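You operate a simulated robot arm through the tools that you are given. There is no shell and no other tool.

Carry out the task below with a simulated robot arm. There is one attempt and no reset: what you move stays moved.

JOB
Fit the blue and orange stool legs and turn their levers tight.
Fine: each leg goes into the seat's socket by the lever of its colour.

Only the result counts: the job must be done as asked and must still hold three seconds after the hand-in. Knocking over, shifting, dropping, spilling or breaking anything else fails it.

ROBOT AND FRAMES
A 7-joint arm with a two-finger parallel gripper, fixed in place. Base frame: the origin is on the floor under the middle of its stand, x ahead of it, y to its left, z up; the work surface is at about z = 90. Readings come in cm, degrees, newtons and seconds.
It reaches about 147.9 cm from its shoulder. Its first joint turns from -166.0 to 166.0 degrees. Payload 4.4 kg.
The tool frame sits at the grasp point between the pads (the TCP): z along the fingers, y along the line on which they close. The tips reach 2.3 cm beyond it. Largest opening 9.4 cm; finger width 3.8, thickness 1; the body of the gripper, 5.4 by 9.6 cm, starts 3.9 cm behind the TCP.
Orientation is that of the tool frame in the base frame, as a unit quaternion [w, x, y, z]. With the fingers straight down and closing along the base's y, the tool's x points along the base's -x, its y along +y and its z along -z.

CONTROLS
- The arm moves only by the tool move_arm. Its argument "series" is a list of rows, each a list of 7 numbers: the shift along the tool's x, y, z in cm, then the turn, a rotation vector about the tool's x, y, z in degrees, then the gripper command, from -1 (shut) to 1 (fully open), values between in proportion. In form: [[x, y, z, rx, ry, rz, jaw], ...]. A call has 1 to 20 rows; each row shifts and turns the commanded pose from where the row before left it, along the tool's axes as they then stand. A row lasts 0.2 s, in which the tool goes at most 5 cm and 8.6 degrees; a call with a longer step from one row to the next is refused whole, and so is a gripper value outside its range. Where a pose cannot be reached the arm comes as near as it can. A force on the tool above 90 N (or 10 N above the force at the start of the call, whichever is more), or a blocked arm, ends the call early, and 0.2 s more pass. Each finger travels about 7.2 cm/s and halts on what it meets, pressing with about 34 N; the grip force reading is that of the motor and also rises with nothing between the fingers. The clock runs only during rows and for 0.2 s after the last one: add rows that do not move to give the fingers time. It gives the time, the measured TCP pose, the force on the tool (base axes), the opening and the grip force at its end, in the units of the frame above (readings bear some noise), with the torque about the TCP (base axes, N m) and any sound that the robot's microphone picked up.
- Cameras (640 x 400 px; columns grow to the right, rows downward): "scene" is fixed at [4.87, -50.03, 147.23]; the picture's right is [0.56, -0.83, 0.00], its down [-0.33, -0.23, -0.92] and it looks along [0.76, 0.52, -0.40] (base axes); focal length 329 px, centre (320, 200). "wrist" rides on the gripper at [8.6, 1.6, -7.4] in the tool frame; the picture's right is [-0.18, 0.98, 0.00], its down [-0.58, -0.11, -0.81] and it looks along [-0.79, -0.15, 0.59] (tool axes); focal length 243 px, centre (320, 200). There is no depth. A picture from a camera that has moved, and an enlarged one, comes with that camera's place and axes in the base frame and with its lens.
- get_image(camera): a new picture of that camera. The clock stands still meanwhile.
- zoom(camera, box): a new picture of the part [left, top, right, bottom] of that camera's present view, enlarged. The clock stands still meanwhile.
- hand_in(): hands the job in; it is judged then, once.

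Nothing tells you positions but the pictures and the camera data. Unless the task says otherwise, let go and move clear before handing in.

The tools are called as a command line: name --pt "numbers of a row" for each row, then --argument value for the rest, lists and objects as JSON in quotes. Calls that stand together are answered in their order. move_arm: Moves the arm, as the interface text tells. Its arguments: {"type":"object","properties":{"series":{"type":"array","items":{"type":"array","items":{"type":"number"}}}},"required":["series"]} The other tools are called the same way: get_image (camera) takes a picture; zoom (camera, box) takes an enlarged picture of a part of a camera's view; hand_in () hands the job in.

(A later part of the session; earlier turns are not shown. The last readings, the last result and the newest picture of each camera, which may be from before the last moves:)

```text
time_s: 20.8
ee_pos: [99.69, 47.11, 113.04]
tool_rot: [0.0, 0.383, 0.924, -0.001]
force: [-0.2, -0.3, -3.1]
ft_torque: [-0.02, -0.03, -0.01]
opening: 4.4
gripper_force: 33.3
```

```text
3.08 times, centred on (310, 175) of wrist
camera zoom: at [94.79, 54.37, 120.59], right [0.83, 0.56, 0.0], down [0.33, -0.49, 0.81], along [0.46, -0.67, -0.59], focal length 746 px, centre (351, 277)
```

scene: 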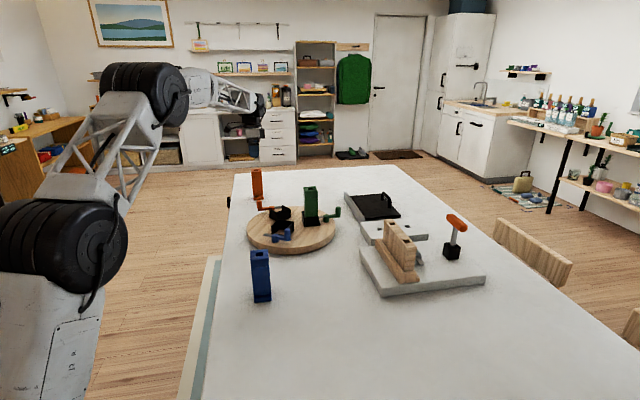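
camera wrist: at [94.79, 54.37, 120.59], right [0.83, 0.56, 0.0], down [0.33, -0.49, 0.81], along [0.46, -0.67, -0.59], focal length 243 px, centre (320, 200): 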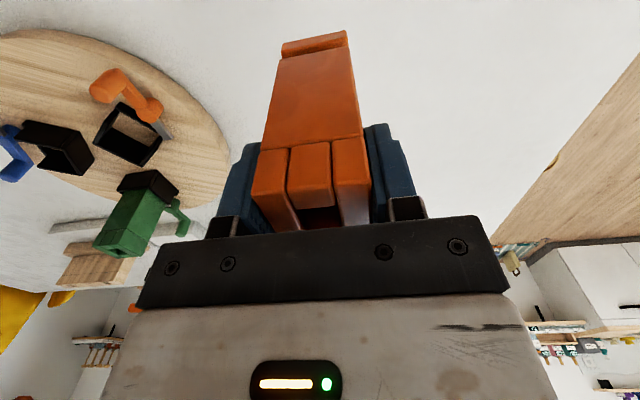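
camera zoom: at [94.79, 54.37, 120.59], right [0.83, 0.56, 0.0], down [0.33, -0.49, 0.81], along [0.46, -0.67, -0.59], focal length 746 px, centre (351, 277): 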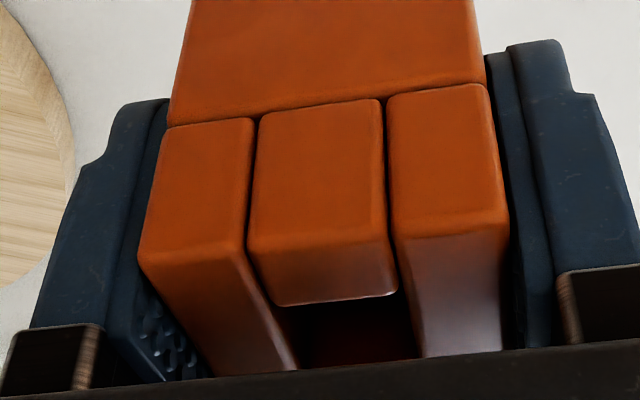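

The leg's foot is about 11 cm below the TCP and nearly centred. I'll carry it over the orange socket and turn it 30° counter-clockwise to match the socket.

move_arm --pt "-1.037 -3.817 0 0 0 0 -1" --pt "-1.037 -3.817 0 0 0 0 -1" --pt "-1.037 -3.817 0 0 0 0 -1" --pt "-1.037 -3.817 0 0 0 0 -1" --pt "-1.037 -3.817 0 0 0 0 -1" --pt "-1.037 -3.817 0 0 0 0 -1" --pt "-1.037 -3.817 0 0 0 0 -1" --pt "0 0 0 0 0 -7.5 -1" --pt "0 0 0 0 0 -7.5 -1" --pt "0 0 0 0 0 -7.5 -1" --pt "0 0 0 0 0 -7.5 -1" --pt "0 0 0 0 0 0 -1"

get_image --camera "wrist"

zoom --camera "scene" --box '[230, 150, 330, 240]'

```text
time_s: 23.4
ee_pos: [86.01, 23.13, 112.97]
tool_rot: [0.0, 0.13, 0.992, 0.0]
force: [0.4, -0.5, -1.8]
ft_torque: [0.0, -0.02, 0.03]
opening: 4.36
gripper_force: 34.1
```

```text
taken
camera wrist: at [78.12, 26.91, 120.51], right [0.43, 0.9, 0.0], down [0.53, -0.26, 0.81], along [0.73, -0.35, -0.59], focal length 243 px, centre (320, 200)
```

wrist: 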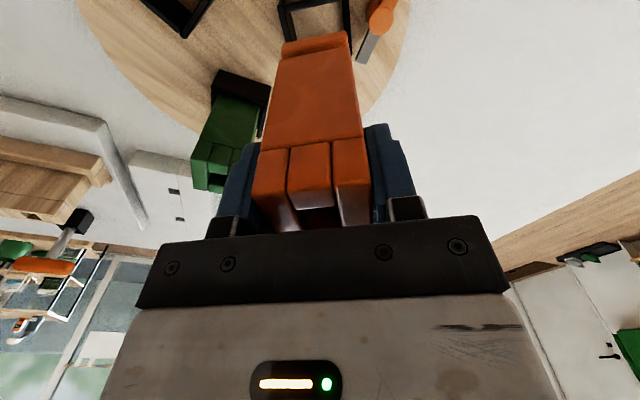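

```text
4.44 times, centred on (280, 195) of scene
camera zoom: at [4.87, -50.03, 147.23], right [0.56, -0.83, 0.0], down [-0.33, -0.23, -0.92], along [0.76, 0.52, -0.4], focal length 1462 px, centre (498, 222)
```

zoom: 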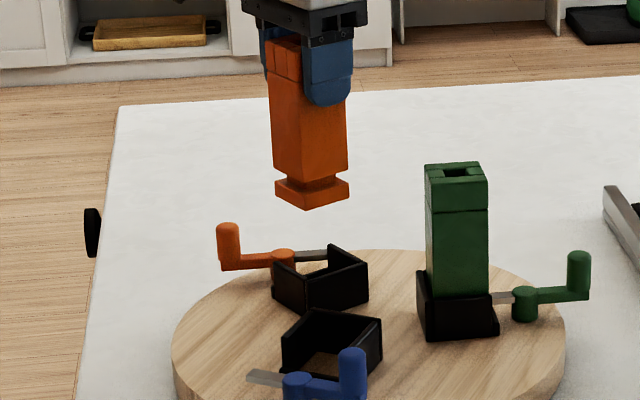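

I'm above the orange socket. I'll lower until the foot is just above the socket rim and check alignment.

move_arm --pt "0.06 -0.06 2.4 0 0 0 -1" --pt "0 0 2.4 0 0 0 -1" --pt "0 0 0 0 0 0 -1"

zoom --camera "wrist" --box '[240, 0, 400, 100]'

zoom --camera "scene" --box '[265, 185, 325, 230]'

```text
time_s: 24.2
ee_pos: [85.92, 23.21, 108.0]
tool_rot: [0.0, 0.13, 0.991, 0.0]
force: [0.0, -0.2, -3.2]
ft_torque: [0.02, -0.02, 0.01]
opening: 4.38
gripper_force: 34.0
```

```text
4.00 times, centred on (320, 50) of wrist
camera zoom: at [78.09, 27.05, 115.57], right [0.43, 0.9, 0.0], down [0.53, -0.26, 0.81], along [0.73, -0.35, -0.59], focal length 970 px, centre (320, 800)
```

zoom: 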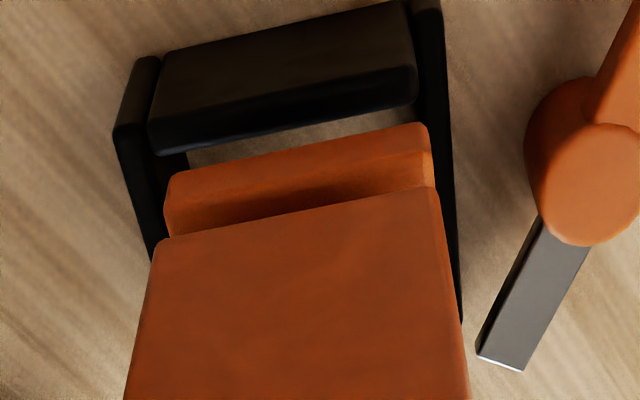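

```text
8.89 times, centred on (295, 208) of scene
camera zoom: at [4.87, -50.03, 147.23], right [0.56, -0.83, 0.0], down [-0.33, -0.23, -0.92], along [0.76, 0.52, -0.4], focal length 2924 px, centre (542, 133)
```

zoom: 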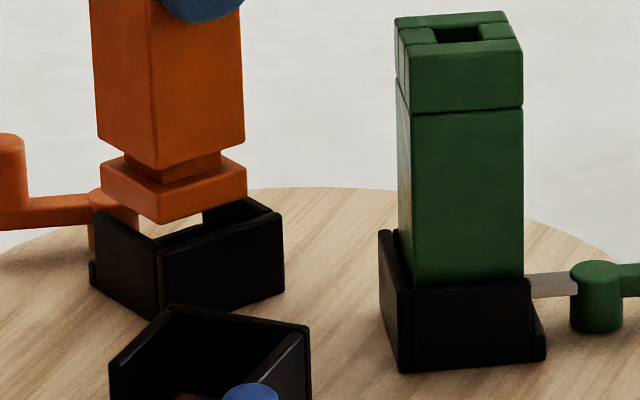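

The foot is close to centred; I'll zoom in more on both corners to fine-tune before inserting.

zoom --camera "wrist" --box '[264, 10, 304, 70]'

zoom --camera "wrist" --box '[330, 0, 370, 60]'

zoom --camera "scene" --box '[270, 198, 300, 224]'

```text
6.67 times, centred on (284, 40) of wrist
camera zoom: at [78.09, 27.05, 115.57], right [0.43, 0.9, 0.0], down [0.53, -0.26, 0.81], along [0.73, -0.35, -0.59], focal length 1618 px, centre (560, 1267)
```

zoom: 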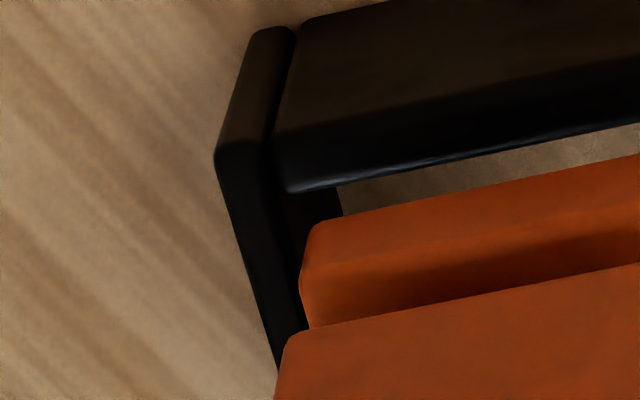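

```text
6.67 times, centred on (350, 30) of wrist
camera zoom: at [78.09, 27.05, 115.57], right [0.43, 0.9, 0.0], down [0.53, -0.26, 0.81], along [0.73, -0.35, -0.59], focal length 1618 px, centre (120, 1333)
```

zoom: 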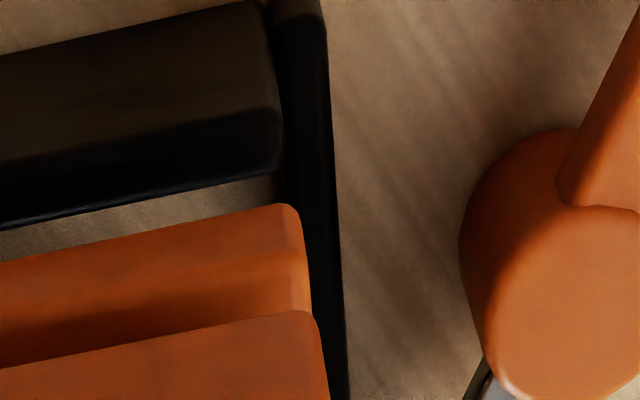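

```text
15.38 times, centred on (285, 211) of scene
camera zoom: at [4.87, -50.03, 147.23], right [0.56, -0.83, 0.0], down [-0.33, -0.23, -0.92], along [0.76, 0.52, -0.4], focal length 5061 px, centre (858, 31)
```

zoom: 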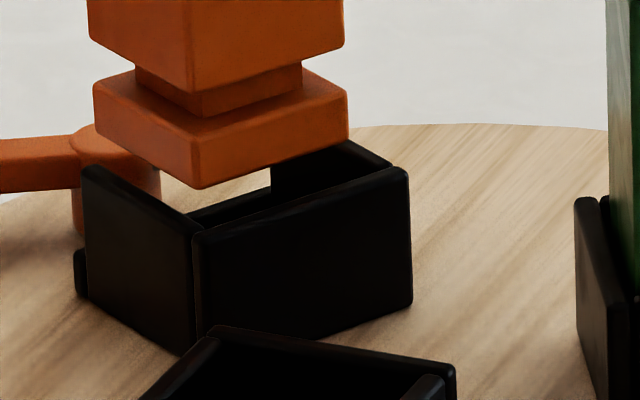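

By my measurements the foot needs to shift about (-0.1, -0.2) in the tool frame to be centred. I'll apply that and lower slowly into the rim while watching the force.

move_arm --pt "-0.1 -0.2 0 0 0 0 -1" --pt "0 0 0.5 0 0 0 -1" --pt "0 0 0.5 0 0 0 -1" --pt "0 0 0.4 0 0 0 -1" --pt "0 0 0 0 0 0 -1"

zoom --camera "scene" --box '[270, 198, 300, 224]'

zoom --camera "wrist" --box '[260, 0, 380, 75]'

```text
time_s: 25.4
ee_pos: [85.96, 22.99, 106.84]
tool_rot: [0.0, 0.13, 0.991, 0.002]
force: [2.8, 0.9, 32.2]
ft_torque: [-0.63, 0.62, 0.08]
opening: 4.28
gripper_force: 30.8
```

```text
15.38 times, centred on (285, 211) of scene
camera zoom: at [4.87, -50.03, 147.23], right [0.56, -0.83, 0.0], down [-0.33, -0.23, -0.92], along [0.76, 0.52, -0.4], focal length 5061 px, centre (858, 31)
```

zoom: 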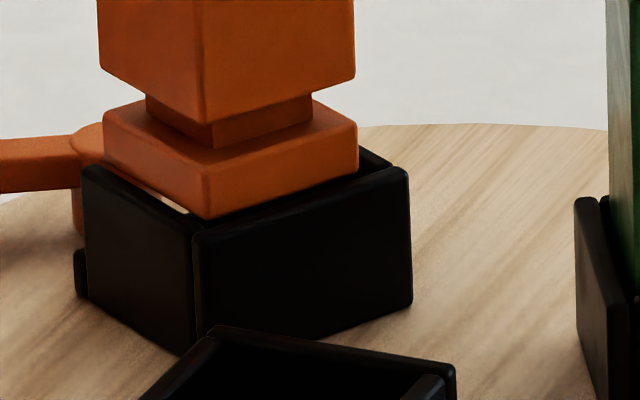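

```text
5.33 times, centred on (320, 38) of wrist
camera zoom: at [78.03, 26.7, 114.44], right [0.43, 0.9, 0.0], down [0.53, -0.26, 0.81], along [0.73, -0.35, -0.59], focal length 1294 px, centre (320, 1067)
```

zoom: 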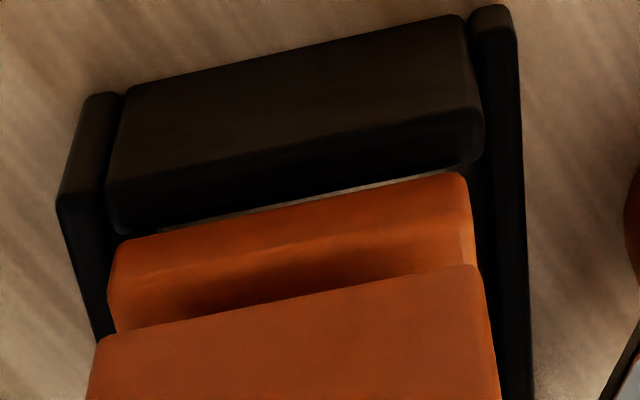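

The foot landed on the back-wall corner (32 N up, torque points to that side). I'll lift slightly, shift 0.17 cm toward the lever side and try again.

move_arm --pt "0 0 -0.5 0 0 0 -1" --pt "0 0 -0.5 0 0 0 -1" --pt "0 0.17 0 0 0 0 -1" --pt "0 0 0 0 0 0 -1"

zoom --camera "wrist" --box '[260, 0, 380, 75]'

zoom --camera "scene" --box '[270, 198, 300, 224]'

```text
time_s: 26.4
ee_pos: [85.91, 23.11, 107.78]
tool_rot: [0.0, 0.131, 0.991, -0.001]
force: [-0.7, -0.7, -1.7]
ft_torque: [0.01, 0.01, 0.01]
opening: 4.38
gripper_force: 34.0
```

```text
5.33 times, centred on (320, 38) of wrist
camera zoom: at [78.06, 26.87, 115.34], right [0.43, 0.9, 0.0], down [0.53, -0.26, 0.81], along [0.73, -0.35, -0.59], focal length 1294 px, centre (320, 1067)
```

zoom: 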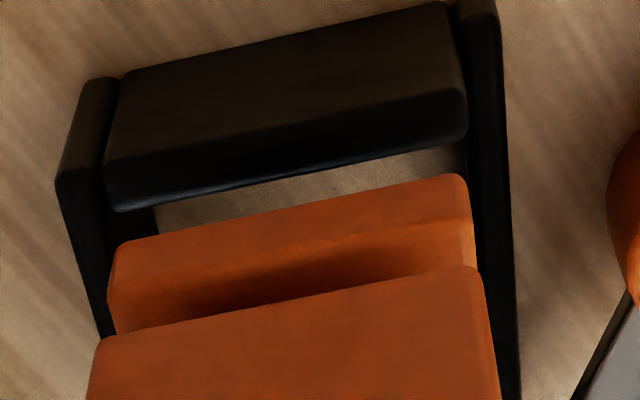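

```text
15.38 times, centred on (285, 211) of scene
camera zoom: at [4.87, -50.03, 147.23], right [0.56, -0.83, 0.0], down [-0.33, -0.23, -0.92], along [0.76, 0.52, -0.4], focal length 5061 px, centre (858, 31)
```

zoom: 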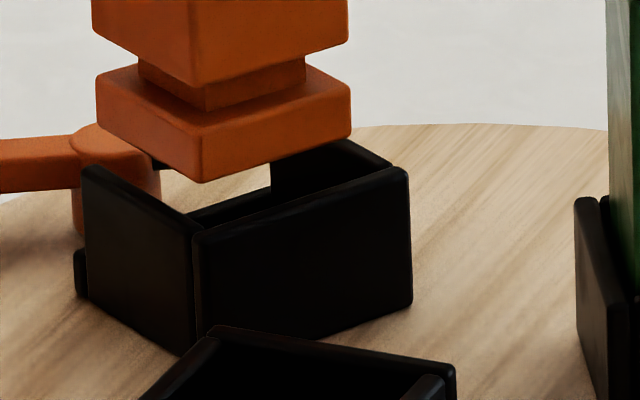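

The image now shows the foot centred sideways; only about 0.1 cm in tool -x is needed. I'll apply it and lower again, gently.

move_arm --pt "-0.1 0 0 0 0 0 -1" --pt "0 0 0.5 0 0 0 -1" --pt "0 0 0.5 0 0 0 -1" --pt "0 0 0.4 0 0 0 -1" --pt "0 0 0 0 0 0 -1"

zoom --camera "wrist" --box '[260, 0, 380, 75]'

zoom --camera "scene" --box '[270, 198, 300, 224]'

```text
time_s: 27.6
ee_pos: [86.05, 23.04, 106.42]
tool_rot: [0.0, 0.13, 0.992, 0.0]
force: [0.4, 0.0, -2.0]
ft_torque: [0.01, 0.01, 0.02]
opening: 4.41
gripper_force: 34.3
```

```text
5.33 times, centred on (320, 38) of wrist
camera zoom: at [78.21, 26.78, 113.92], right [0.43, 0.9, 0.0], down [0.53, -0.26, 0.81], along [0.73, -0.35, -0.59], focal length 1294 px, centre (320, 1067)
```

zoom: 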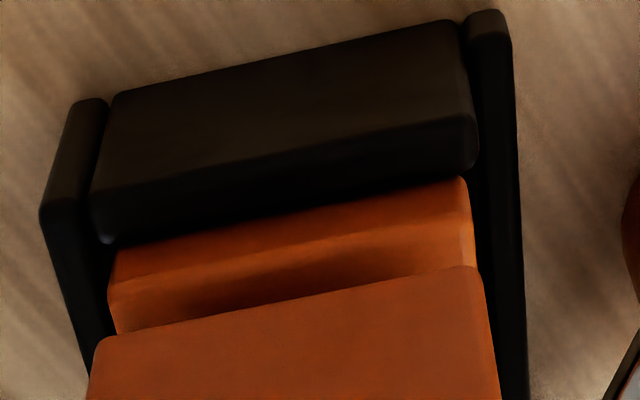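

```text
15.38 times, centred on (285, 211) of scene
camera zoom: at [4.87, -50.03, 147.23], right [0.56, -0.83, 0.0], down [-0.33, -0.23, -0.92], along [0.76, 0.52, -0.4], focal length 5061 px, centre (858, 31)
```

zoom: 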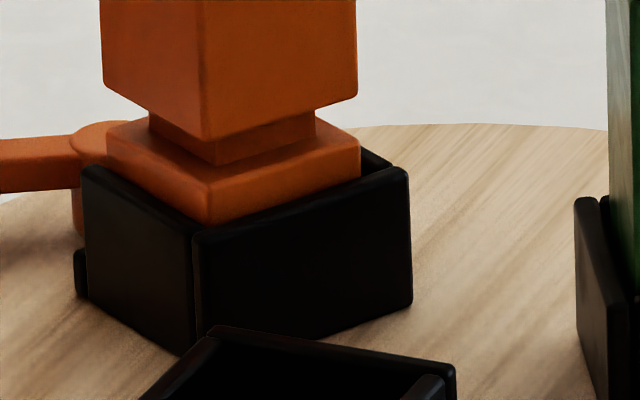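

The foot has entered the socket freely. I'll keep lowering in small steps toward the floor of the socket.

move_arm --pt "0 0 0.4 0 0 0 -1" --pt "0 0 0.4 0 0 0 -1" --pt "0 0 0.4 0 0 0 -1" --pt "0 0 0 0 0 0 -1"

move_arm --pt "0 0 0.4 0 0 0 -1" --pt "0 0 0.4 0 0 0 -1" --pt "0 0 0.3 0 0 0 -1" --pt "0 0 0 0 0 0 -1"

zoom --camera "scene" --box '[260, 180, 310, 224]'

```text
time_s: 28.6
ee_pos: [86.18, 23.0, 105.28]
tool_rot: [0.001, 0.131, 0.991, 0.0]
force: [-0.3, -0.6, -1.8]
ft_torque: [0.0, -0.01, 0.02]
opening: 4.36
gripper_force: 34.0
```

```text
time_s: 29.6
ee_pos: [86.15, 22.99, 104.08]
tool_rot: [0.0, 0.132, 0.991, -0.001]
force: [0.2, 0.3, -1.7]
ft_torque: [0.03, 0.01, -0.01]
opening: 4.41
gripper_force: 34.0
```

```text
9.09 times, centred on (285, 202) of scene
camera zoom: at [4.87, -50.03, 147.23], right [0.56, -0.83, 0.0], down [-0.33, -0.23, -0.92], along [0.76, 0.52, -0.4], focal length 2991 px, centre (638, 182)
```

zoom: 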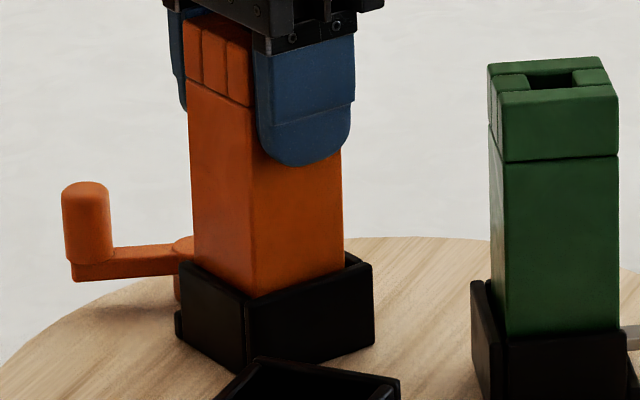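

Still free of contact, with under 1 cm to go. I'll lower in 0.2 cm steps until the leg seats.

move_arm --pt "0 0 0.2 0 0 0 -1" --pt "0 0 0.2 0 0 0 -1" --pt "0 0 0 0 0 0 -1"

move_arm --pt "0 0 0.15 0 0 0 -1" --pt "0 0 0.1 0 0 0 -1" --pt "0 0 0 0 0 0 -1"

```text
time_s: 30.4
ee_pos: [86.1, 23.06, 103.67]
tool_rot: [0.0, 0.13, 0.992, -0.001]
force: [0.7, -0.4, -2.5]
ft_torque: [0.0, 0.02, -0.02]
opening: 4.37
gripper_force: 33.7
```

```text
time_s: 31.2
ee_pos: [86.13, 23.01, 103.4]
tool_rot: [0.0, 0.131, 0.991, 0.001]
force: [-0.9, -0.6, -1.9]
ft_torque: [0.01, 0.01, 0.01]
opening: 4.4
gripper_force: 34.6
```

move_arm --pt "0 0 0.15 0 0 0 -1" --pt "0 0 0.1 0 0 0 -1" --pt "0 0 0 0 0 0 -1"

zoom --camera "scene" --box '[260, 180, 310, 224]'

```text
time_s: 32.0
ee_pos: [86.2, 23.03, 103.37]
tool_rot: [0.001, 0.13, 0.991, 0.001]
force: [-6.2, 0.0, 16.8]
ft_torque: [-0.25, 0.3, -0.07]
opening: 4.37
gripper_force: 34.0
```

```text
9.09 times, centred on (285, 202) of scene
camera zoom: at [4.87, -50.03, 147.23], right [0.56, -0.83, 0.0], down [-0.33, -0.23, -0.92], along [0.76, 0.52, -0.4], focal length 2991 px, centre (638, 182)
```

zoom: 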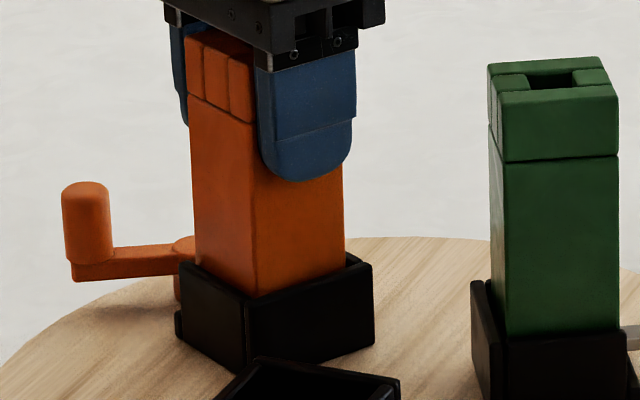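

The leg meets the socket floor (17 N at the expected height). I'll release it and rise clear, then check.

move_arm --pt "0 0 -0.1 0 0 0 -1" --pt "0 0 0 0 0 0 -0.04" --pt "0 0 0 0 0 0 0.1" --pt "0 0 0 0 0 0 0.3" --pt "0 0 0 0 0 0 0.3"

move_arm --pt "0 0 -1 0 0 0 0.3" --pt "0 0 -3 0 0 0 0.3" --pt "0 0 -4 0 0 0 0.3" --pt "0 0 -4 0 0 0 0.3" --pt "0 0 0 0 0 0 0.3"

zoom --camera "scene" --box '[240, 160, 350, 240]'

get_image --camera "wrist"

```text
time_s: 33.2
ee_pos: [86.19, 23.14, 103.23]
tool_rot: [0.0, 0.13, 0.991, 0.0]
force: [-0.1, 0.2, -0.4]
ft_torque: [-0.05, 0.01, 0.01]
opening: 6.14
gripper_force: 0.1
```

```text
time_s: 34.4
ee_pos: [86.22, 23.04, 115.27]
tool_rot: [0.0, 0.13, 0.992, 0.0]
force: [0.5, -0.1, 0.3]
ft_torque: [0.0, -0.01, -0.01]
opening: 6.1
gripper_force: 0.0
```

```text
5.00 times, centred on (295, 200) of scene
camera zoom: at [4.87, -50.03, 147.23], right [0.56, -0.83, 0.0], down [-0.33, -0.23, -0.92], along [0.76, 0.52, -0.4], focal length 1645 px, centre (445, 200)
```

zoom: 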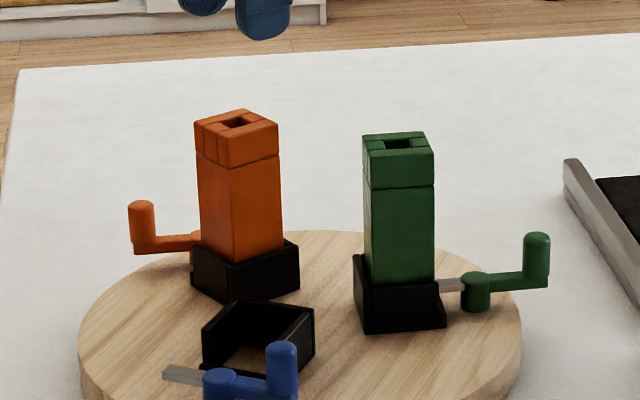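

```text
taken
camera wrist: at [78.35, 26.75, 122.8], right [0.43, 0.9, 0.0], down [0.53, -0.26, 0.81], along [0.73, -0.35, -0.59], focal length 243 px, centre (320, 200)
```

wrist: 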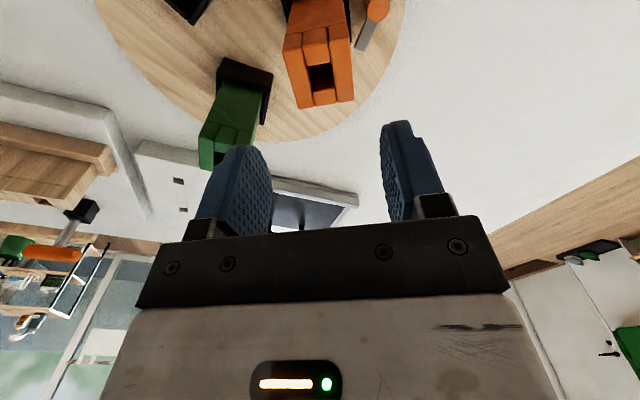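

The orange leg is seated upright at the same height as the green one. Now I'll go back to the orange knob at its 30° position with the matching yaw.

move_arm --pt "1.93 3.8 0 0 0 0 0.1" --pt "1.93 3.8 0 0 0 0 -0.2" --pt "0 0 0 0 0 7.5 -0.2" --pt "0 0 0 0 0 7.5 -0.2" --pt "0 0 0 0 0 7.5 -0.2" --pt "0 0 0 0 0 7.5 -0.2" --pt "0 0 4.5 0 0 0 -0.2" --pt "0 0 4.5 0 0 0 -0.2" --pt "0 0 4.5 0 0 0 -0.2" --pt "0 0 0 0 0 0 -0.2"

zoom --camera "wrist" --box '[230, 50, 410, 180]'

zoom --camera "scene" --box '[230, 150, 330, 240]'

```text
time_s: 36.6
ee_pos: [84.69, 31.52, 102.16]
tool_rot: [0.0, 0.383, 0.924, 0.0]
force: [-0.1, -0.9, 0.2]
ft_torque: [0.02, 0.0, 0.01]
opening: 3.74
gripper_force: 0.1
```

```text
3.08 times, centred on (320, 115) of wrist
camera zoom: at [79.72, 38.71, 109.58], right [0.83, 0.56, 0.0], down [0.33, -0.49, 0.81], along [0.46, -0.67, -0.59], focal length 746 px, centre (320, 462)
```

zoom: 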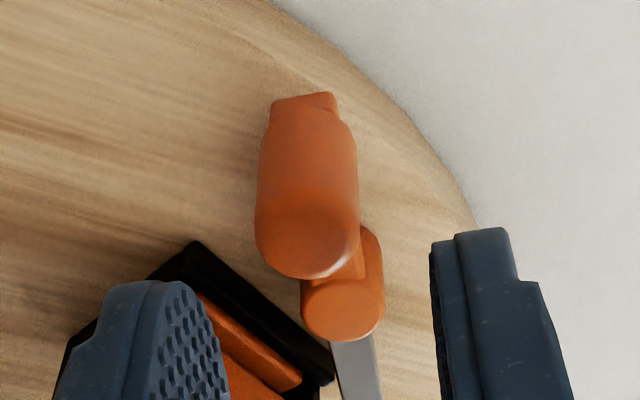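

```text
4.44 times, centred on (280, 195) of scene
camera zoom: at [4.87, -50.03, 147.23], right [0.56, -0.83, 0.0], down [-0.33, -0.23, -0.92], along [0.76, 0.52, -0.4], focal length 1462 px, centre (498, 222)
```

zoom: 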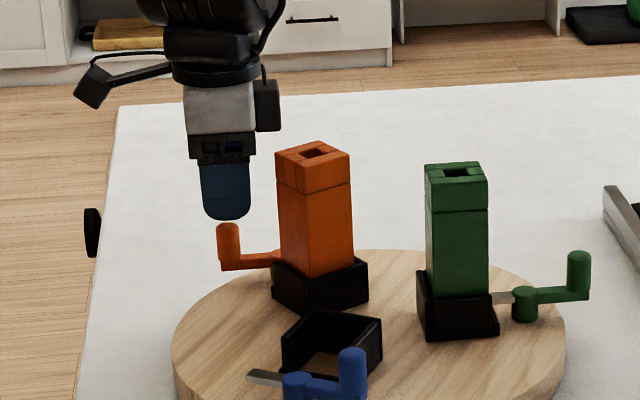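

The knob is about 0.2 cm off the tool axis; I'll correct, descend and grip it.

move_arm --pt "-0.1 -0.2 1.8 0 0 0 -0.2" --pt "0 0 1.8 0 0 0 -0.2" --pt "0 0 0 0 0 0 -0.2" --pt "0 0 0 0 0 0 -1" --pt "0 0 0 0 0 0 -1" --pt "0 0 0 0 0 0 -1"

zoom --camera "scene" --box '[230, 150, 330, 240]'

```text
time_s: 38.0
ee_pos: [84.55, 31.18, 98.49]
tool_rot: [0.0, 0.383, 0.924, 0.0]
force: [0.6, 1.2, 0.3]
ft_torque: [-0.01, -0.03, 0.05]
opening: 1.94
gripper_force: 33.8
```

```text
4.44 times, centred on (280, 195) of scene
camera zoom: at [4.87, -50.03, 147.23], right [0.56, -0.83, 0.0], down [-0.33, -0.23, -0.92], along [0.76, 0.52, -0.4], focal length 1462 px, centre (498, 222)
```

zoom: 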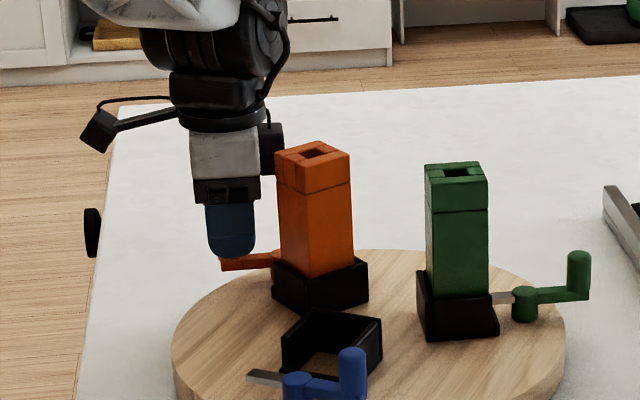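

The knob is gripped and the gripper body clears the leg. I'll turn it on toward the locked position, watching the forces.

move_arm --pt "-0.016 0.375 0 0 0 5 -1" --pt "-0.016 0.375 0 0 0 5 -1" --pt "-0.016 0.375 0 0 0 5 -1" --pt "0 0 0 0 0 0 -1"

move_arm --pt "-0.016 0.375 0 0 0 5 -1" --pt "-0.016 0.375 0 0 0 5 -1" --pt "-0.016 0.375 0 0 0 5 -1" --pt "0 0 0 0 0 0 -1"

zoom --camera "scene" --box '[230, 150, 330, 240]'

```text
time_s: 39.0
ee_pos: [85.34, 31.73, 98.39]
tool_rot: [0.001, 0.501, 0.866, 0.0]
force: [-4.1, -0.8, 20.9]
ft_torque: [0.08, 0.2, -0.18]
opening: 1.93
gripper_force: 33.7
```

```text
time_s: 40.0
ee_pos: [86.26, 32.38, 98.38]
tool_rot: [0.0, 0.609, 0.793, 0.001]
force: [3.4, -9.4, 25.2]
ft_torque: [-0.12, -0.03, -0.03]
opening: 1.92
gripper_force: 33.8
```

```text
4.44 times, centred on (280, 195) of scene
camera zoom: at [4.87, -50.03, 147.23], right [0.56, -0.83, 0.0], down [-0.33, -0.23, -0.92], along [0.76, 0.52, -0.4], focal length 1462 px, centre (498, 222)
```

zoom: 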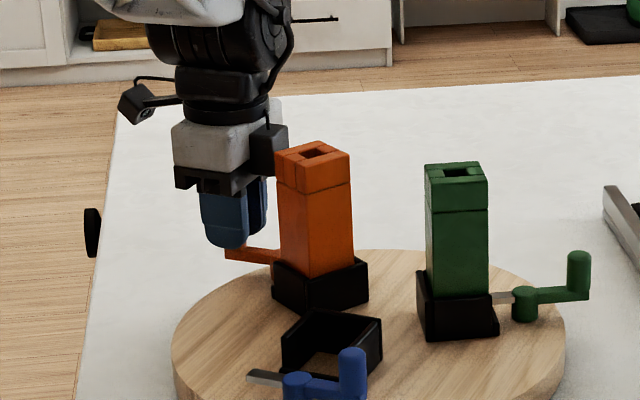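

There's an unexpected ~23 N upward force on the tool. I'll stop and look closely at the lever, blade and fingers.

get_image --camera "wrist"

zoom --camera "scene" --box '[258, 180, 298, 224]'

move_arm --pt "0 0 0 0 0 0 -1"

```text
taken
camera wrist: at [85.64, 41.06, 105.8], right [1.0, 0.08, 0.0], down [0.04, -0.59, 0.81], along [0.06, -0.8, -0.59], focal length 243 px, centre (320, 200)
```

wrist: 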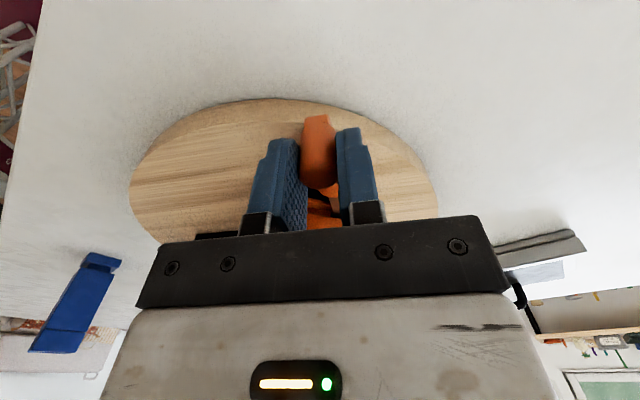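

```text
9.09 times, centred on (278, 202) of scene
camera zoom: at [4.87, -50.03, 147.23], right [0.56, -0.83, 0.0], down [-0.33, -0.23, -0.92], along [0.76, 0.52, -0.4], focal length 2991 px, centre (702, 182)
```

zoom: 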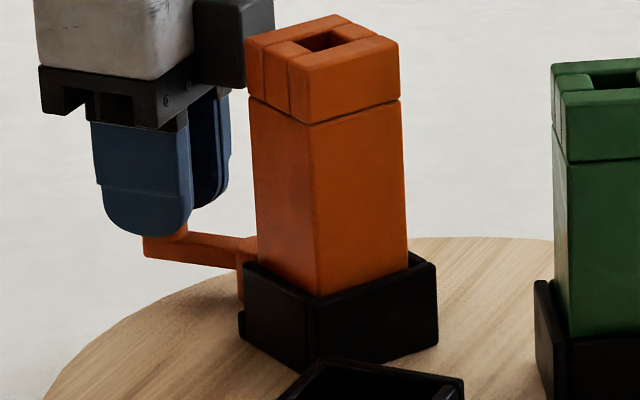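

```text
time_s: 40.4
ee_pos: [86.29, 32.37, 98.16]
tool_rot: [0.001, 0.609, 0.793, 0.001]
force: [3.0, -9.6, 24.8]
ft_torque: [-0.12, -0.05, 0.05]
opening: 1.93
gripper_force: 33.4
```

The force acts through the knob itself, so I'll open the fingers to relax it, then look at where the lever and blade are.

move_arm --pt "0 0 0 0 0 0 -0.3" --pt "0 0 0 0 0 0 -0.3" --pt "0 0 0 0 0 0 -0.3"

zoom --camera "scene" --box '[258, 180, 298, 224]'

zoom --camera "wrist" --box '[240, 90, 400, 240]'

```text
time_s: 41.2
ee_pos: [86.26, 32.33, 98.21]
tool_rot: [0.0, 0.609, 0.793, 0.0]
force: [0.0, -0.2, 0.1]
ft_torque: [0.0, 0.03, -0.03]
opening: 3.3
gripper_force: 0.1
```

```text
9.09 times, centred on (278, 202) of scene
camera zoom: at [4.87, -50.03, 147.23], right [0.56, -0.83, 0.0], down [-0.33, -0.23, -0.92], along [0.76, 0.52, -0.4], focal length 2991 px, centre (702, 182)
```

zoom: 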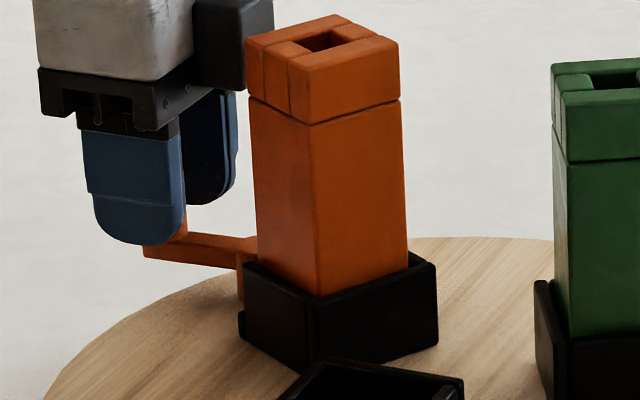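

```text
2.67 times, centred on (320, 165) of wrist
camera zoom: at [85.61, 41.08, 105.7], right [1.0, 0.08, 0.0], down [0.05, -0.59, 0.81], along [0.06, -0.8, -0.59], focal length 647 px, centre (320, 293)
```

zoom: 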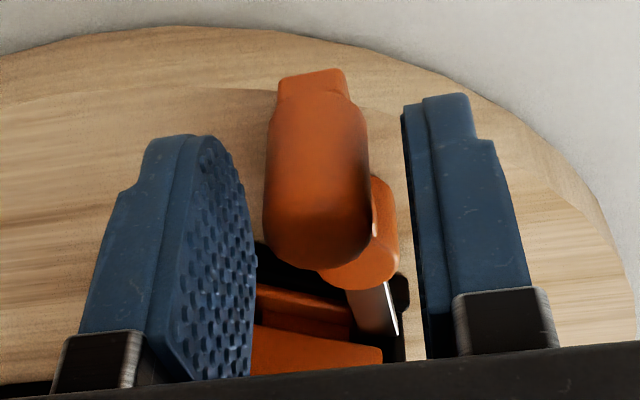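

Releasing dropped the force to zero, so it was only vertical drift of the tool held by grip friction, not the lever. I'll raise the tool 0.35 cm, regrip and turn most of the remaining 30°.

move_arm --pt "0 0 -0.35 0 0 0 -0.3" --pt "0 0 0 0 0 0 -1" --pt "0 0 0 0 0 0 -1" --pt "-0.016 0.375 0 0 0 5 -1" --pt "-0.016 0.375 0 0 0 5 -1" --pt "-0.016 0.375 0 0 0 5 -1" --pt "-0.016 0.375 0 0 0 5 -1" --pt "0 0 0 0 0 0 -1"

zoom --camera "scene" --box '[258, 180, 298, 224]'

zoom --camera "wrist" --box '[240, 90, 400, 240]'

```text
time_s: 43.0
ee_pos: [87.78, 32.49, 98.5]
tool_rot: [0.0, 0.738, 0.675, 0.0]
force: [0.7, 7.2, 0.3]
ft_torque: [0.89, -0.1, 0.02]
opening: 1.91
gripper_force: 34.3
```

```text
9.09 times, centred on (278, 202) of scene
camera zoom: at [4.87, -50.03, 147.23], right [0.56, -0.83, 0.0], down [-0.33, -0.23, -0.92], along [0.76, 0.52, -0.4], focal length 2991 px, centre (702, 182)
```

zoom: 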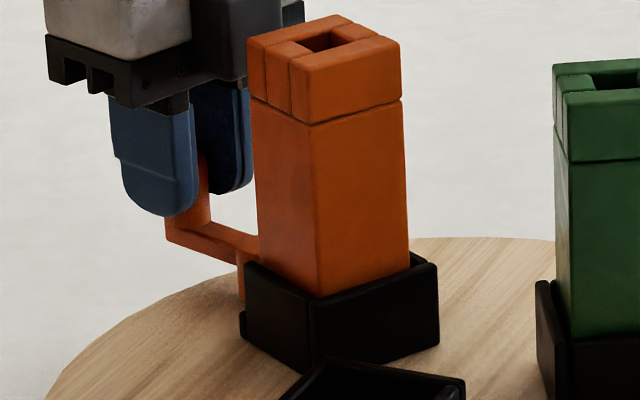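

```text
2.67 times, centred on (320, 165) of wrist
camera zoom: at [90.1, 40.86, 106.08], right [0.96, -0.27, 0.0], down [-0.16, -0.57, 0.81], along [-0.22, -0.78, -0.59], focal length 647 px, centre (320, 293)
```

zoom: 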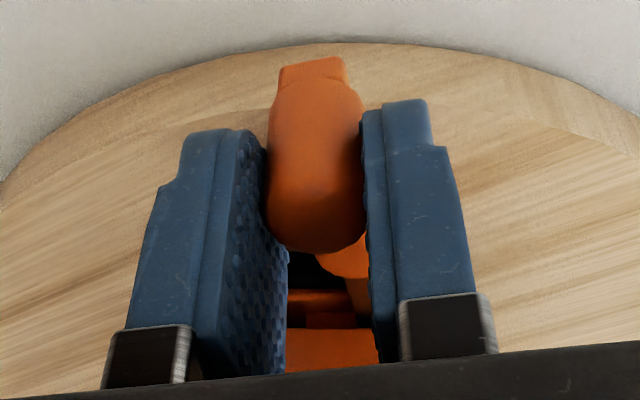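

The lever is at about 80° now. I'll turn the last 10° and look for the stop.

move_arm --pt "-0.016 0.375 0 0 0 5 -1" --pt "-0.016 0.375 0 0 0 5 -1" --pt "0 0 0 0 0 0 -1"

zoom --camera "wrist" --box '[240, 90, 400, 240]'

```text
time_s: 43.8
ee_pos: [88.52, 32.31, 98.67]
tool_rot: [0.0, 0.793, 0.609, 0.0]
force: [0.8, 6.0, -0.5]
ft_torque: [0.76, -0.12, -0.11]
opening: 1.92
gripper_force: 34.1
```

```text
2.67 times, centred on (320, 165) of wrist
camera zoom: at [92.34, 40.14, 106.2], right [0.9, -0.43, 0.0], down [-0.26, -0.53, 0.81], along [-0.35, -0.73, -0.59], focal length 647 px, centre (320, 293)
```

zoom: 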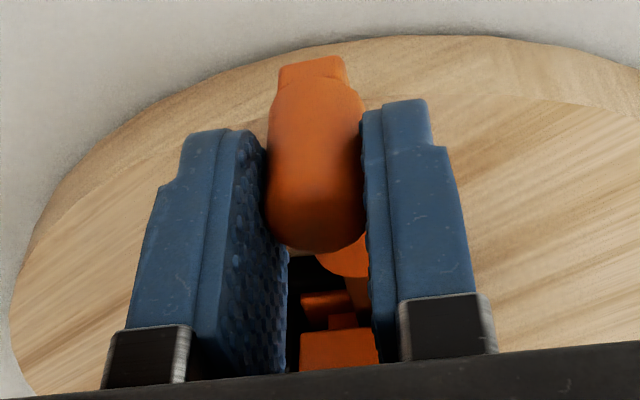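

The handle now points straight outward (75°) with no stop felt yet. I'll push a few degrees further in small steps to reach the tight stop.

move_arm --pt "-0.003 0.15 0 0 0 2 -1" --pt "-0.003 0.15 0 0 0 2 -1" --pt "0 0 0 0 0 0 -1"

zoom --camera "scene" --box '[240, 160, 340, 240]'

```text
time_s: 44.6
ee_pos: [88.71, 32.21, 98.56]
tool_rot: [0.001, 0.814, 0.58, -0.001]
force: [-2.0, -0.7, 0.0]
ft_torque: [-0.12, 0.09, 0.03]
opening: 1.9
gripper_force: 33.9
```

```text
5.00 times, centred on (290, 200) of scene
camera zoom: at [4.87, -50.03, 147.23], right [0.56, -0.83, 0.0], down [-0.33, -0.23, -0.92], along [0.76, 0.52, -0.4], focal length 1645 px, centre (470, 200)
```

zoom: 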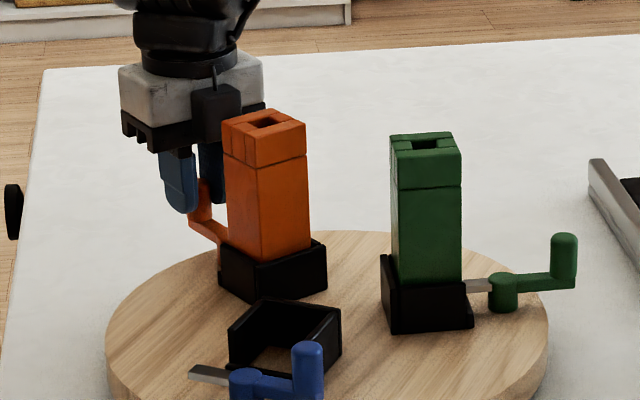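

Still no firm stop at about 93°. I'll try a little further in small steps while watching for a rising force.

move_arm --pt "-0.003 0.15 0 0 0 2 -1" --pt "0 0 0 0 0 0 -1"

move_arm --pt "-0.003 0.15 0 0 0 2 -1" --pt "0 0 0 0 0 0 -1"

```text
time_s: 45.2
ee_pos: [88.9, 32.2, 98.6]
tool_rot: [0.001, 0.824, 0.567, 0.0]
force: [-5.9, 1.8, -0.4]
ft_torque: [-0.1, 0.2, -0.01]
opening: 1.94
gripper_force: 34.0
```

```text
time_s: 45.8
ee_pos: [89.19, 32.08, 98.61]
tool_rot: [0.0, 0.834, 0.552, -0.001]
force: [-2.0, 10.1, -0.6]
ft_torque: [0.3, 0.04, 0.07]
opening: 1.89
gripper_force: 34.2
```

No clear stop, so I'd rather verify the lever's true angle against the green one. I'll release, rise and look from above.

move_arm --pt "0 0 0 0 0 0 -0.2" --pt "0 0 0 0 0 0 -0.2" --pt "0 0 -4 0 0 0 -0.2" --pt "0 0 -5 0 0 0 -0.2" --pt "0 0 -5 0 0 0 0" --pt "0 0 0 0 0 0 0"

get_image --camera "wrist"

zoom --camera "scene" --box '[240, 160, 340, 240]'

```text
time_s: 47.2
ee_pos: [89.03, 32.12, 112.76]
tool_rot: [-0.001, 0.834, 0.552, 0.001]
force: [-0.4, 0.2, -0.7]
ft_torque: [0.02, -0.02, 0.02]
opening: 4.71
gripper_force: 0.1
```

```text
taken
camera wrist: at [93.97, 39.4, 120.25], right [0.83, -0.55, 0.0], down [-0.33, -0.49, 0.81], along [-0.45, -0.67, -0.59], focal length 243 px, centre (320, 200)
```

wrist: 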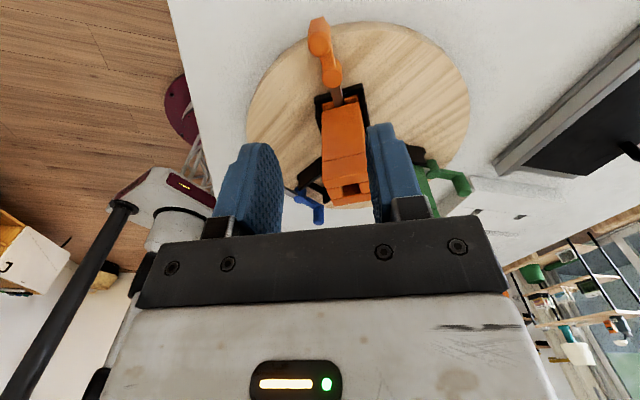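

```text
5.00 times, centred on (290, 200) of scene
camera zoom: at [4.87, -50.03, 147.23], right [0.56, -0.83, 0.0], down [-0.33, -0.23, -0.92], along [0.76, 0.52, -0.4], focal length 1645 px, centre (470, 200)
```

zoom: 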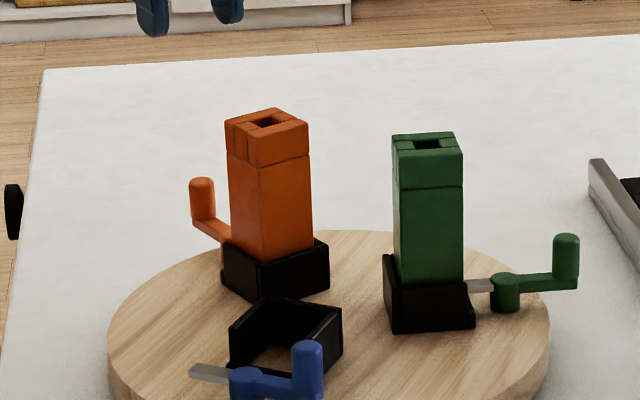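

I notice the seat may have crept slightly. I'll retake the same zooms as at the start to compare exactly.

zoom --camera "scene" --box '[220, 150, 380, 250]'

zoom --camera "scene" --box '[290, 180, 350, 230]'

zoom --camera "scene" --box '[250, 195, 310, 245]'

zoom --camera "wrist" --box '[290, 0, 390, 110]'

```text
4.00 times, centred on (300, 200) of scene
camera zoom: at [4.87, -50.03, 147.23], right [0.56, -0.83, 0.0], down [-0.33, -0.23, -0.92], along [0.76, 0.52, -0.4], focal length 1316 px, centre (400, 200)
```

zoom: 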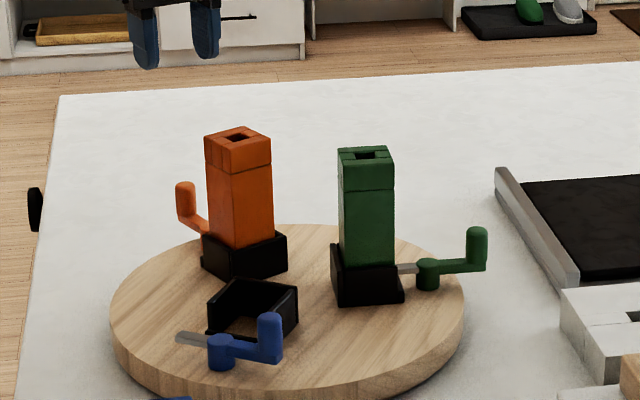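

```text
8.00 times, centred on (320, 205) of scene
camera zoom: at [4.87, -50.03, 147.23], right [0.56, -0.83, 0.0], down [-0.33, -0.23, -0.92], along [0.76, 0.52, -0.4], focal length 2632 px, centre (320, 160)
```

zoom: 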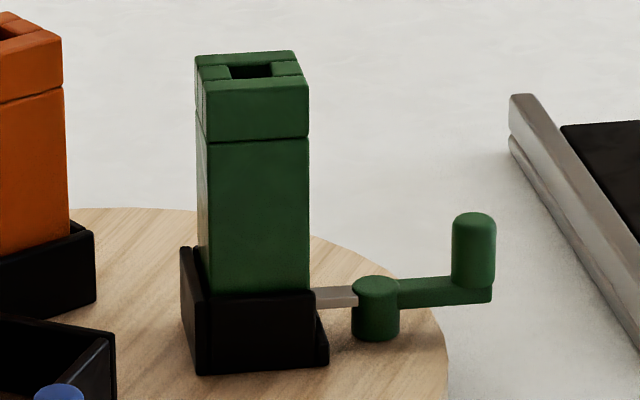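

```text
8.00 times, centred on (280, 220) of scene
camera zoom: at [4.87, -50.03, 147.23], right [0.56, -0.83, 0.0], down [-0.33, -0.23, -0.92], along [0.76, 0.52, -0.4], focal length 2632 px, centre (640, 40)
```

zoom: 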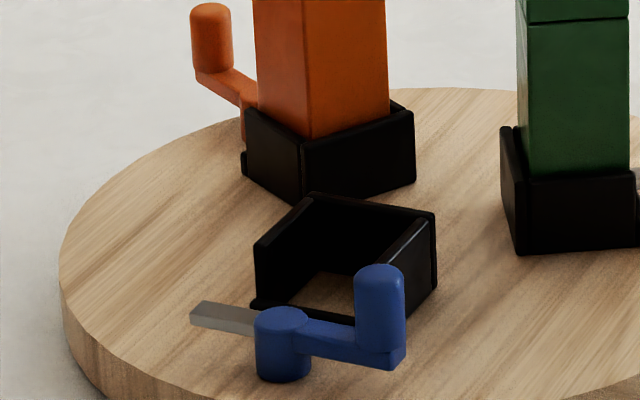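

```text
3.64 times, centred on (340, 55) of wrist
camera zoom: at [93.97, 39.4, 120.25], right [0.83, -0.55, 0.0], down [-0.33, -0.49, 0.81], along [-0.45, -0.67, -0.59], focal length 882 px, centre (247, 727)
```

zoom: 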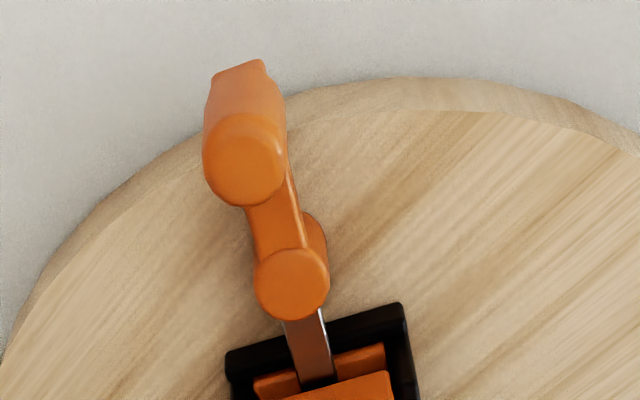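

The overhead geometry shows the orange handle at ~90.7° relative to the socket, so the lever is at its stop; my last pushes only nudged the seat by about 0.2 cm and 1.4°, so I'll be gentler with blue. Now I'll rise and turn back to look at the blue side again.

move_arm --pt "0 0 -5 0 0 0 0.3" --pt "0 0 0 0 0 -8 0.3" --pt "0 0 0 0 0 -8 0.3" --pt "0 0 0 0 0 -8 0.3" --pt "0 0 0 0 0 -8 0.3" --pt "0 0 0 0 0 -8 0.3" --pt "0 0 0 0 0 -8 0.3" --pt "0 0 0 0 0 -8 0.3" --pt "0 0 0 0 0 -8 0.3" --pt "0 0 0 0 0 -8 0.3" --pt "0 0 0 0 0 -8 0.3" --pt "0 0 0 0 0 -8 0.3" --pt "0 0 0 0 0 -8 0.3" --pt "0 0 0 0 0 -8 0.3" --pt "0 0 0 0 0 -8 0.3" --pt "0 0 0 0 0 -1 0.3" --pt "0 0 0 0 0 0 0.3"

```text
time_s: 50.8
ee_pos: [89.21, 32.06, 117.64]
tool_rot: [0.0, 0.0, 1.0, 0.0]
force: [0.4, 0.1, -0.5]
ft_torque: [0.0, -0.02, -0.02]
opening: 6.12
gripper_force: 0.1
```

The tool is back at its starting yaw. I'll move over the blue socket and tilt to look straight down.

move_arm --pt "1.76 -3.86 -0.4 0 0 0 0.3" --pt "1.76 -3.86 -0.4 0 0 0 0.3" --pt "1.76 -3.86 -0.4 0 0 0 0.3" --pt "1.76 -3.86 -0.4 0 0 0 0.3" --pt "1.76 -3.86 -0.4 0 0 0 0.3" --pt "0 0 0 0 7 0 0.3" --pt "0 0 0 0 7 0 0.3" --pt "0 0 0 0 7 0 0.3" --pt "0 0 0 0 7 0 0.3" --pt "0 0 0 0 7 0 0.3" --pt "0 0 0 0 0 0 0.3"

get_image --camera "wrist"

zoom --camera "wrist" --box '[280, 50, 400, 140]'

```text
time_s: 53.2
ee_pos: [80.31, 12.76, 119.67]
tool_rot: [-0.301, 0.0, 0.954, 0.0]
force: [-0.1, -0.3, -0.6]
ft_torque: [0.01, 0.0, -0.01]
opening: 6.11
gripper_force: 0.0
```

```text
taken
camera wrist: at [77.54, 14.41, 130.75], right [0.15, 0.98, -0.11], down [0.94, -0.11, 0.33], along [0.31, -0.15, -0.94], focal length 243 px, centre (320, 200)
```

wrist: 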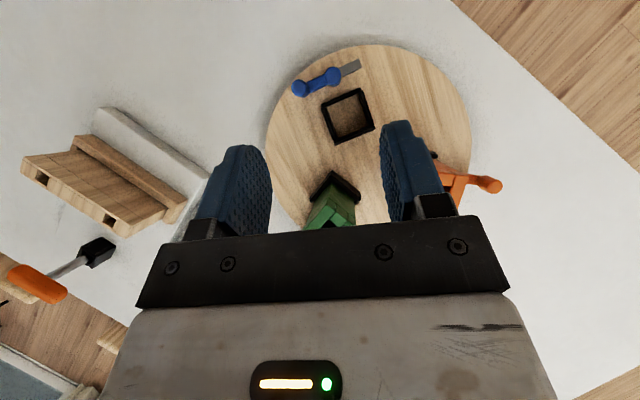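

```text
4.44 times, centred on (340, 95) of wrist
camera zoom: at [77.54, 14.41, 130.75], right [0.15, 0.98, -0.11], down [0.94, -0.11, 0.33], along [0.31, -0.15, -0.94], focal length 1078 px, centre (231, 667)
```

zoom: 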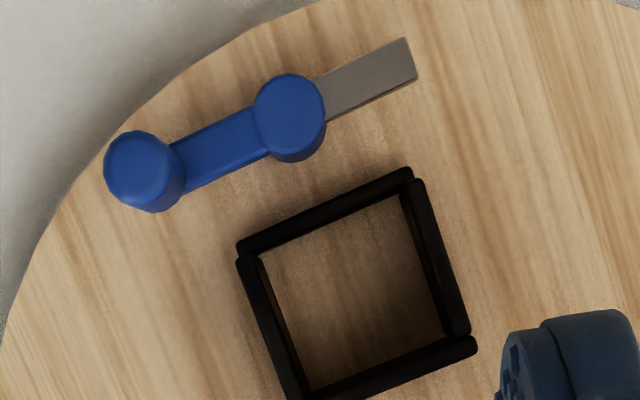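

Blue socket is now at about (77.7, 14.5) facing ~193°, knob near (73.45, 8.87). I'll go upright, move over the blue knob and align the gripper with the handle.

move_arm --pt "0 0 0 0 -7 0 0.3" --pt "0 0 0 0 -7 0 0.3" --pt "0 0 0 0 -7 0 0.3" --pt "0 0 0 0 -7 0 0.3" --pt "0 0 0 0 -7 0 0.3" --pt "3.43 -1.95 0 0 0 0 0.3" --pt "3.43 -1.95 0 0 0 0 0.3" --pt "0 0 0 0 0 -8 0.3" --pt "0 0 0 0 0 -8 0.3" --pt "0 0 0 0 0 -8 0.3" --pt "0 0 0 0 0 -8 0.3" --pt "0 0 0 0 0 -8 0.3" --pt "0 0 0 0 0 -8 0.3" --pt "0 0 0 0 0 -8 0.3" --pt "0 0 0 0 0 -8 0" --pt "0 0 0 0 0 -8 -0.2" --pt "0 0 0 0 0 -8 -0.2" --pt "0 0 0 0 0 -8 -0.2" --pt "0 0 0 0 0 -8 -0.2" --pt "0 0 0 0 0 -8 -0.2"

get_image --camera "wrist"

get_image --camera "scene"

```text
time_s: 57.4
ee_pos: [73.45, 8.81, 119.64]
tool_rot: [0.0, 0.788, -0.615, 0.0]
force: [0.7, -0.5, -0.6]
ft_torque: [-0.03, -0.01, 0.01]
opening: 3.75
gripper_force: 0.0
```

```text
taken
camera wrist: at [74.04, 0.05, 127.11], right [-1.0, -0.06, 0.0], down [-0.04, 0.59, 0.81], along [-0.05, 0.8, -0.59], focal length 243 px, centre (320, 200)
```

wrist: 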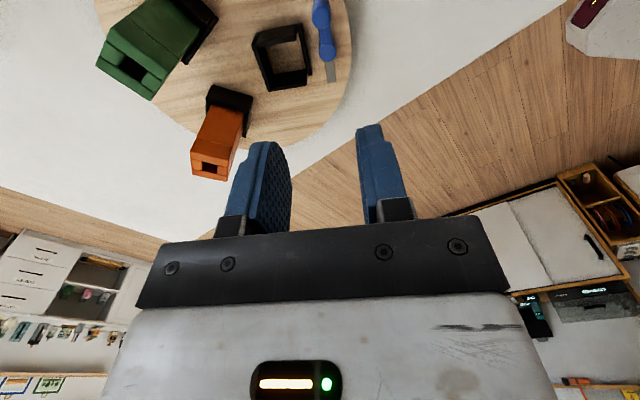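

```text
taken
```

scene: 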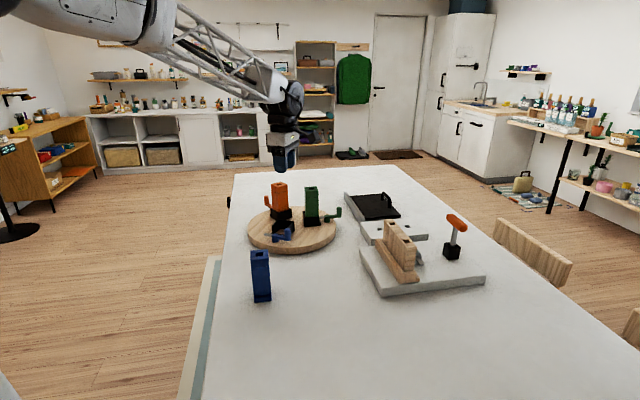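

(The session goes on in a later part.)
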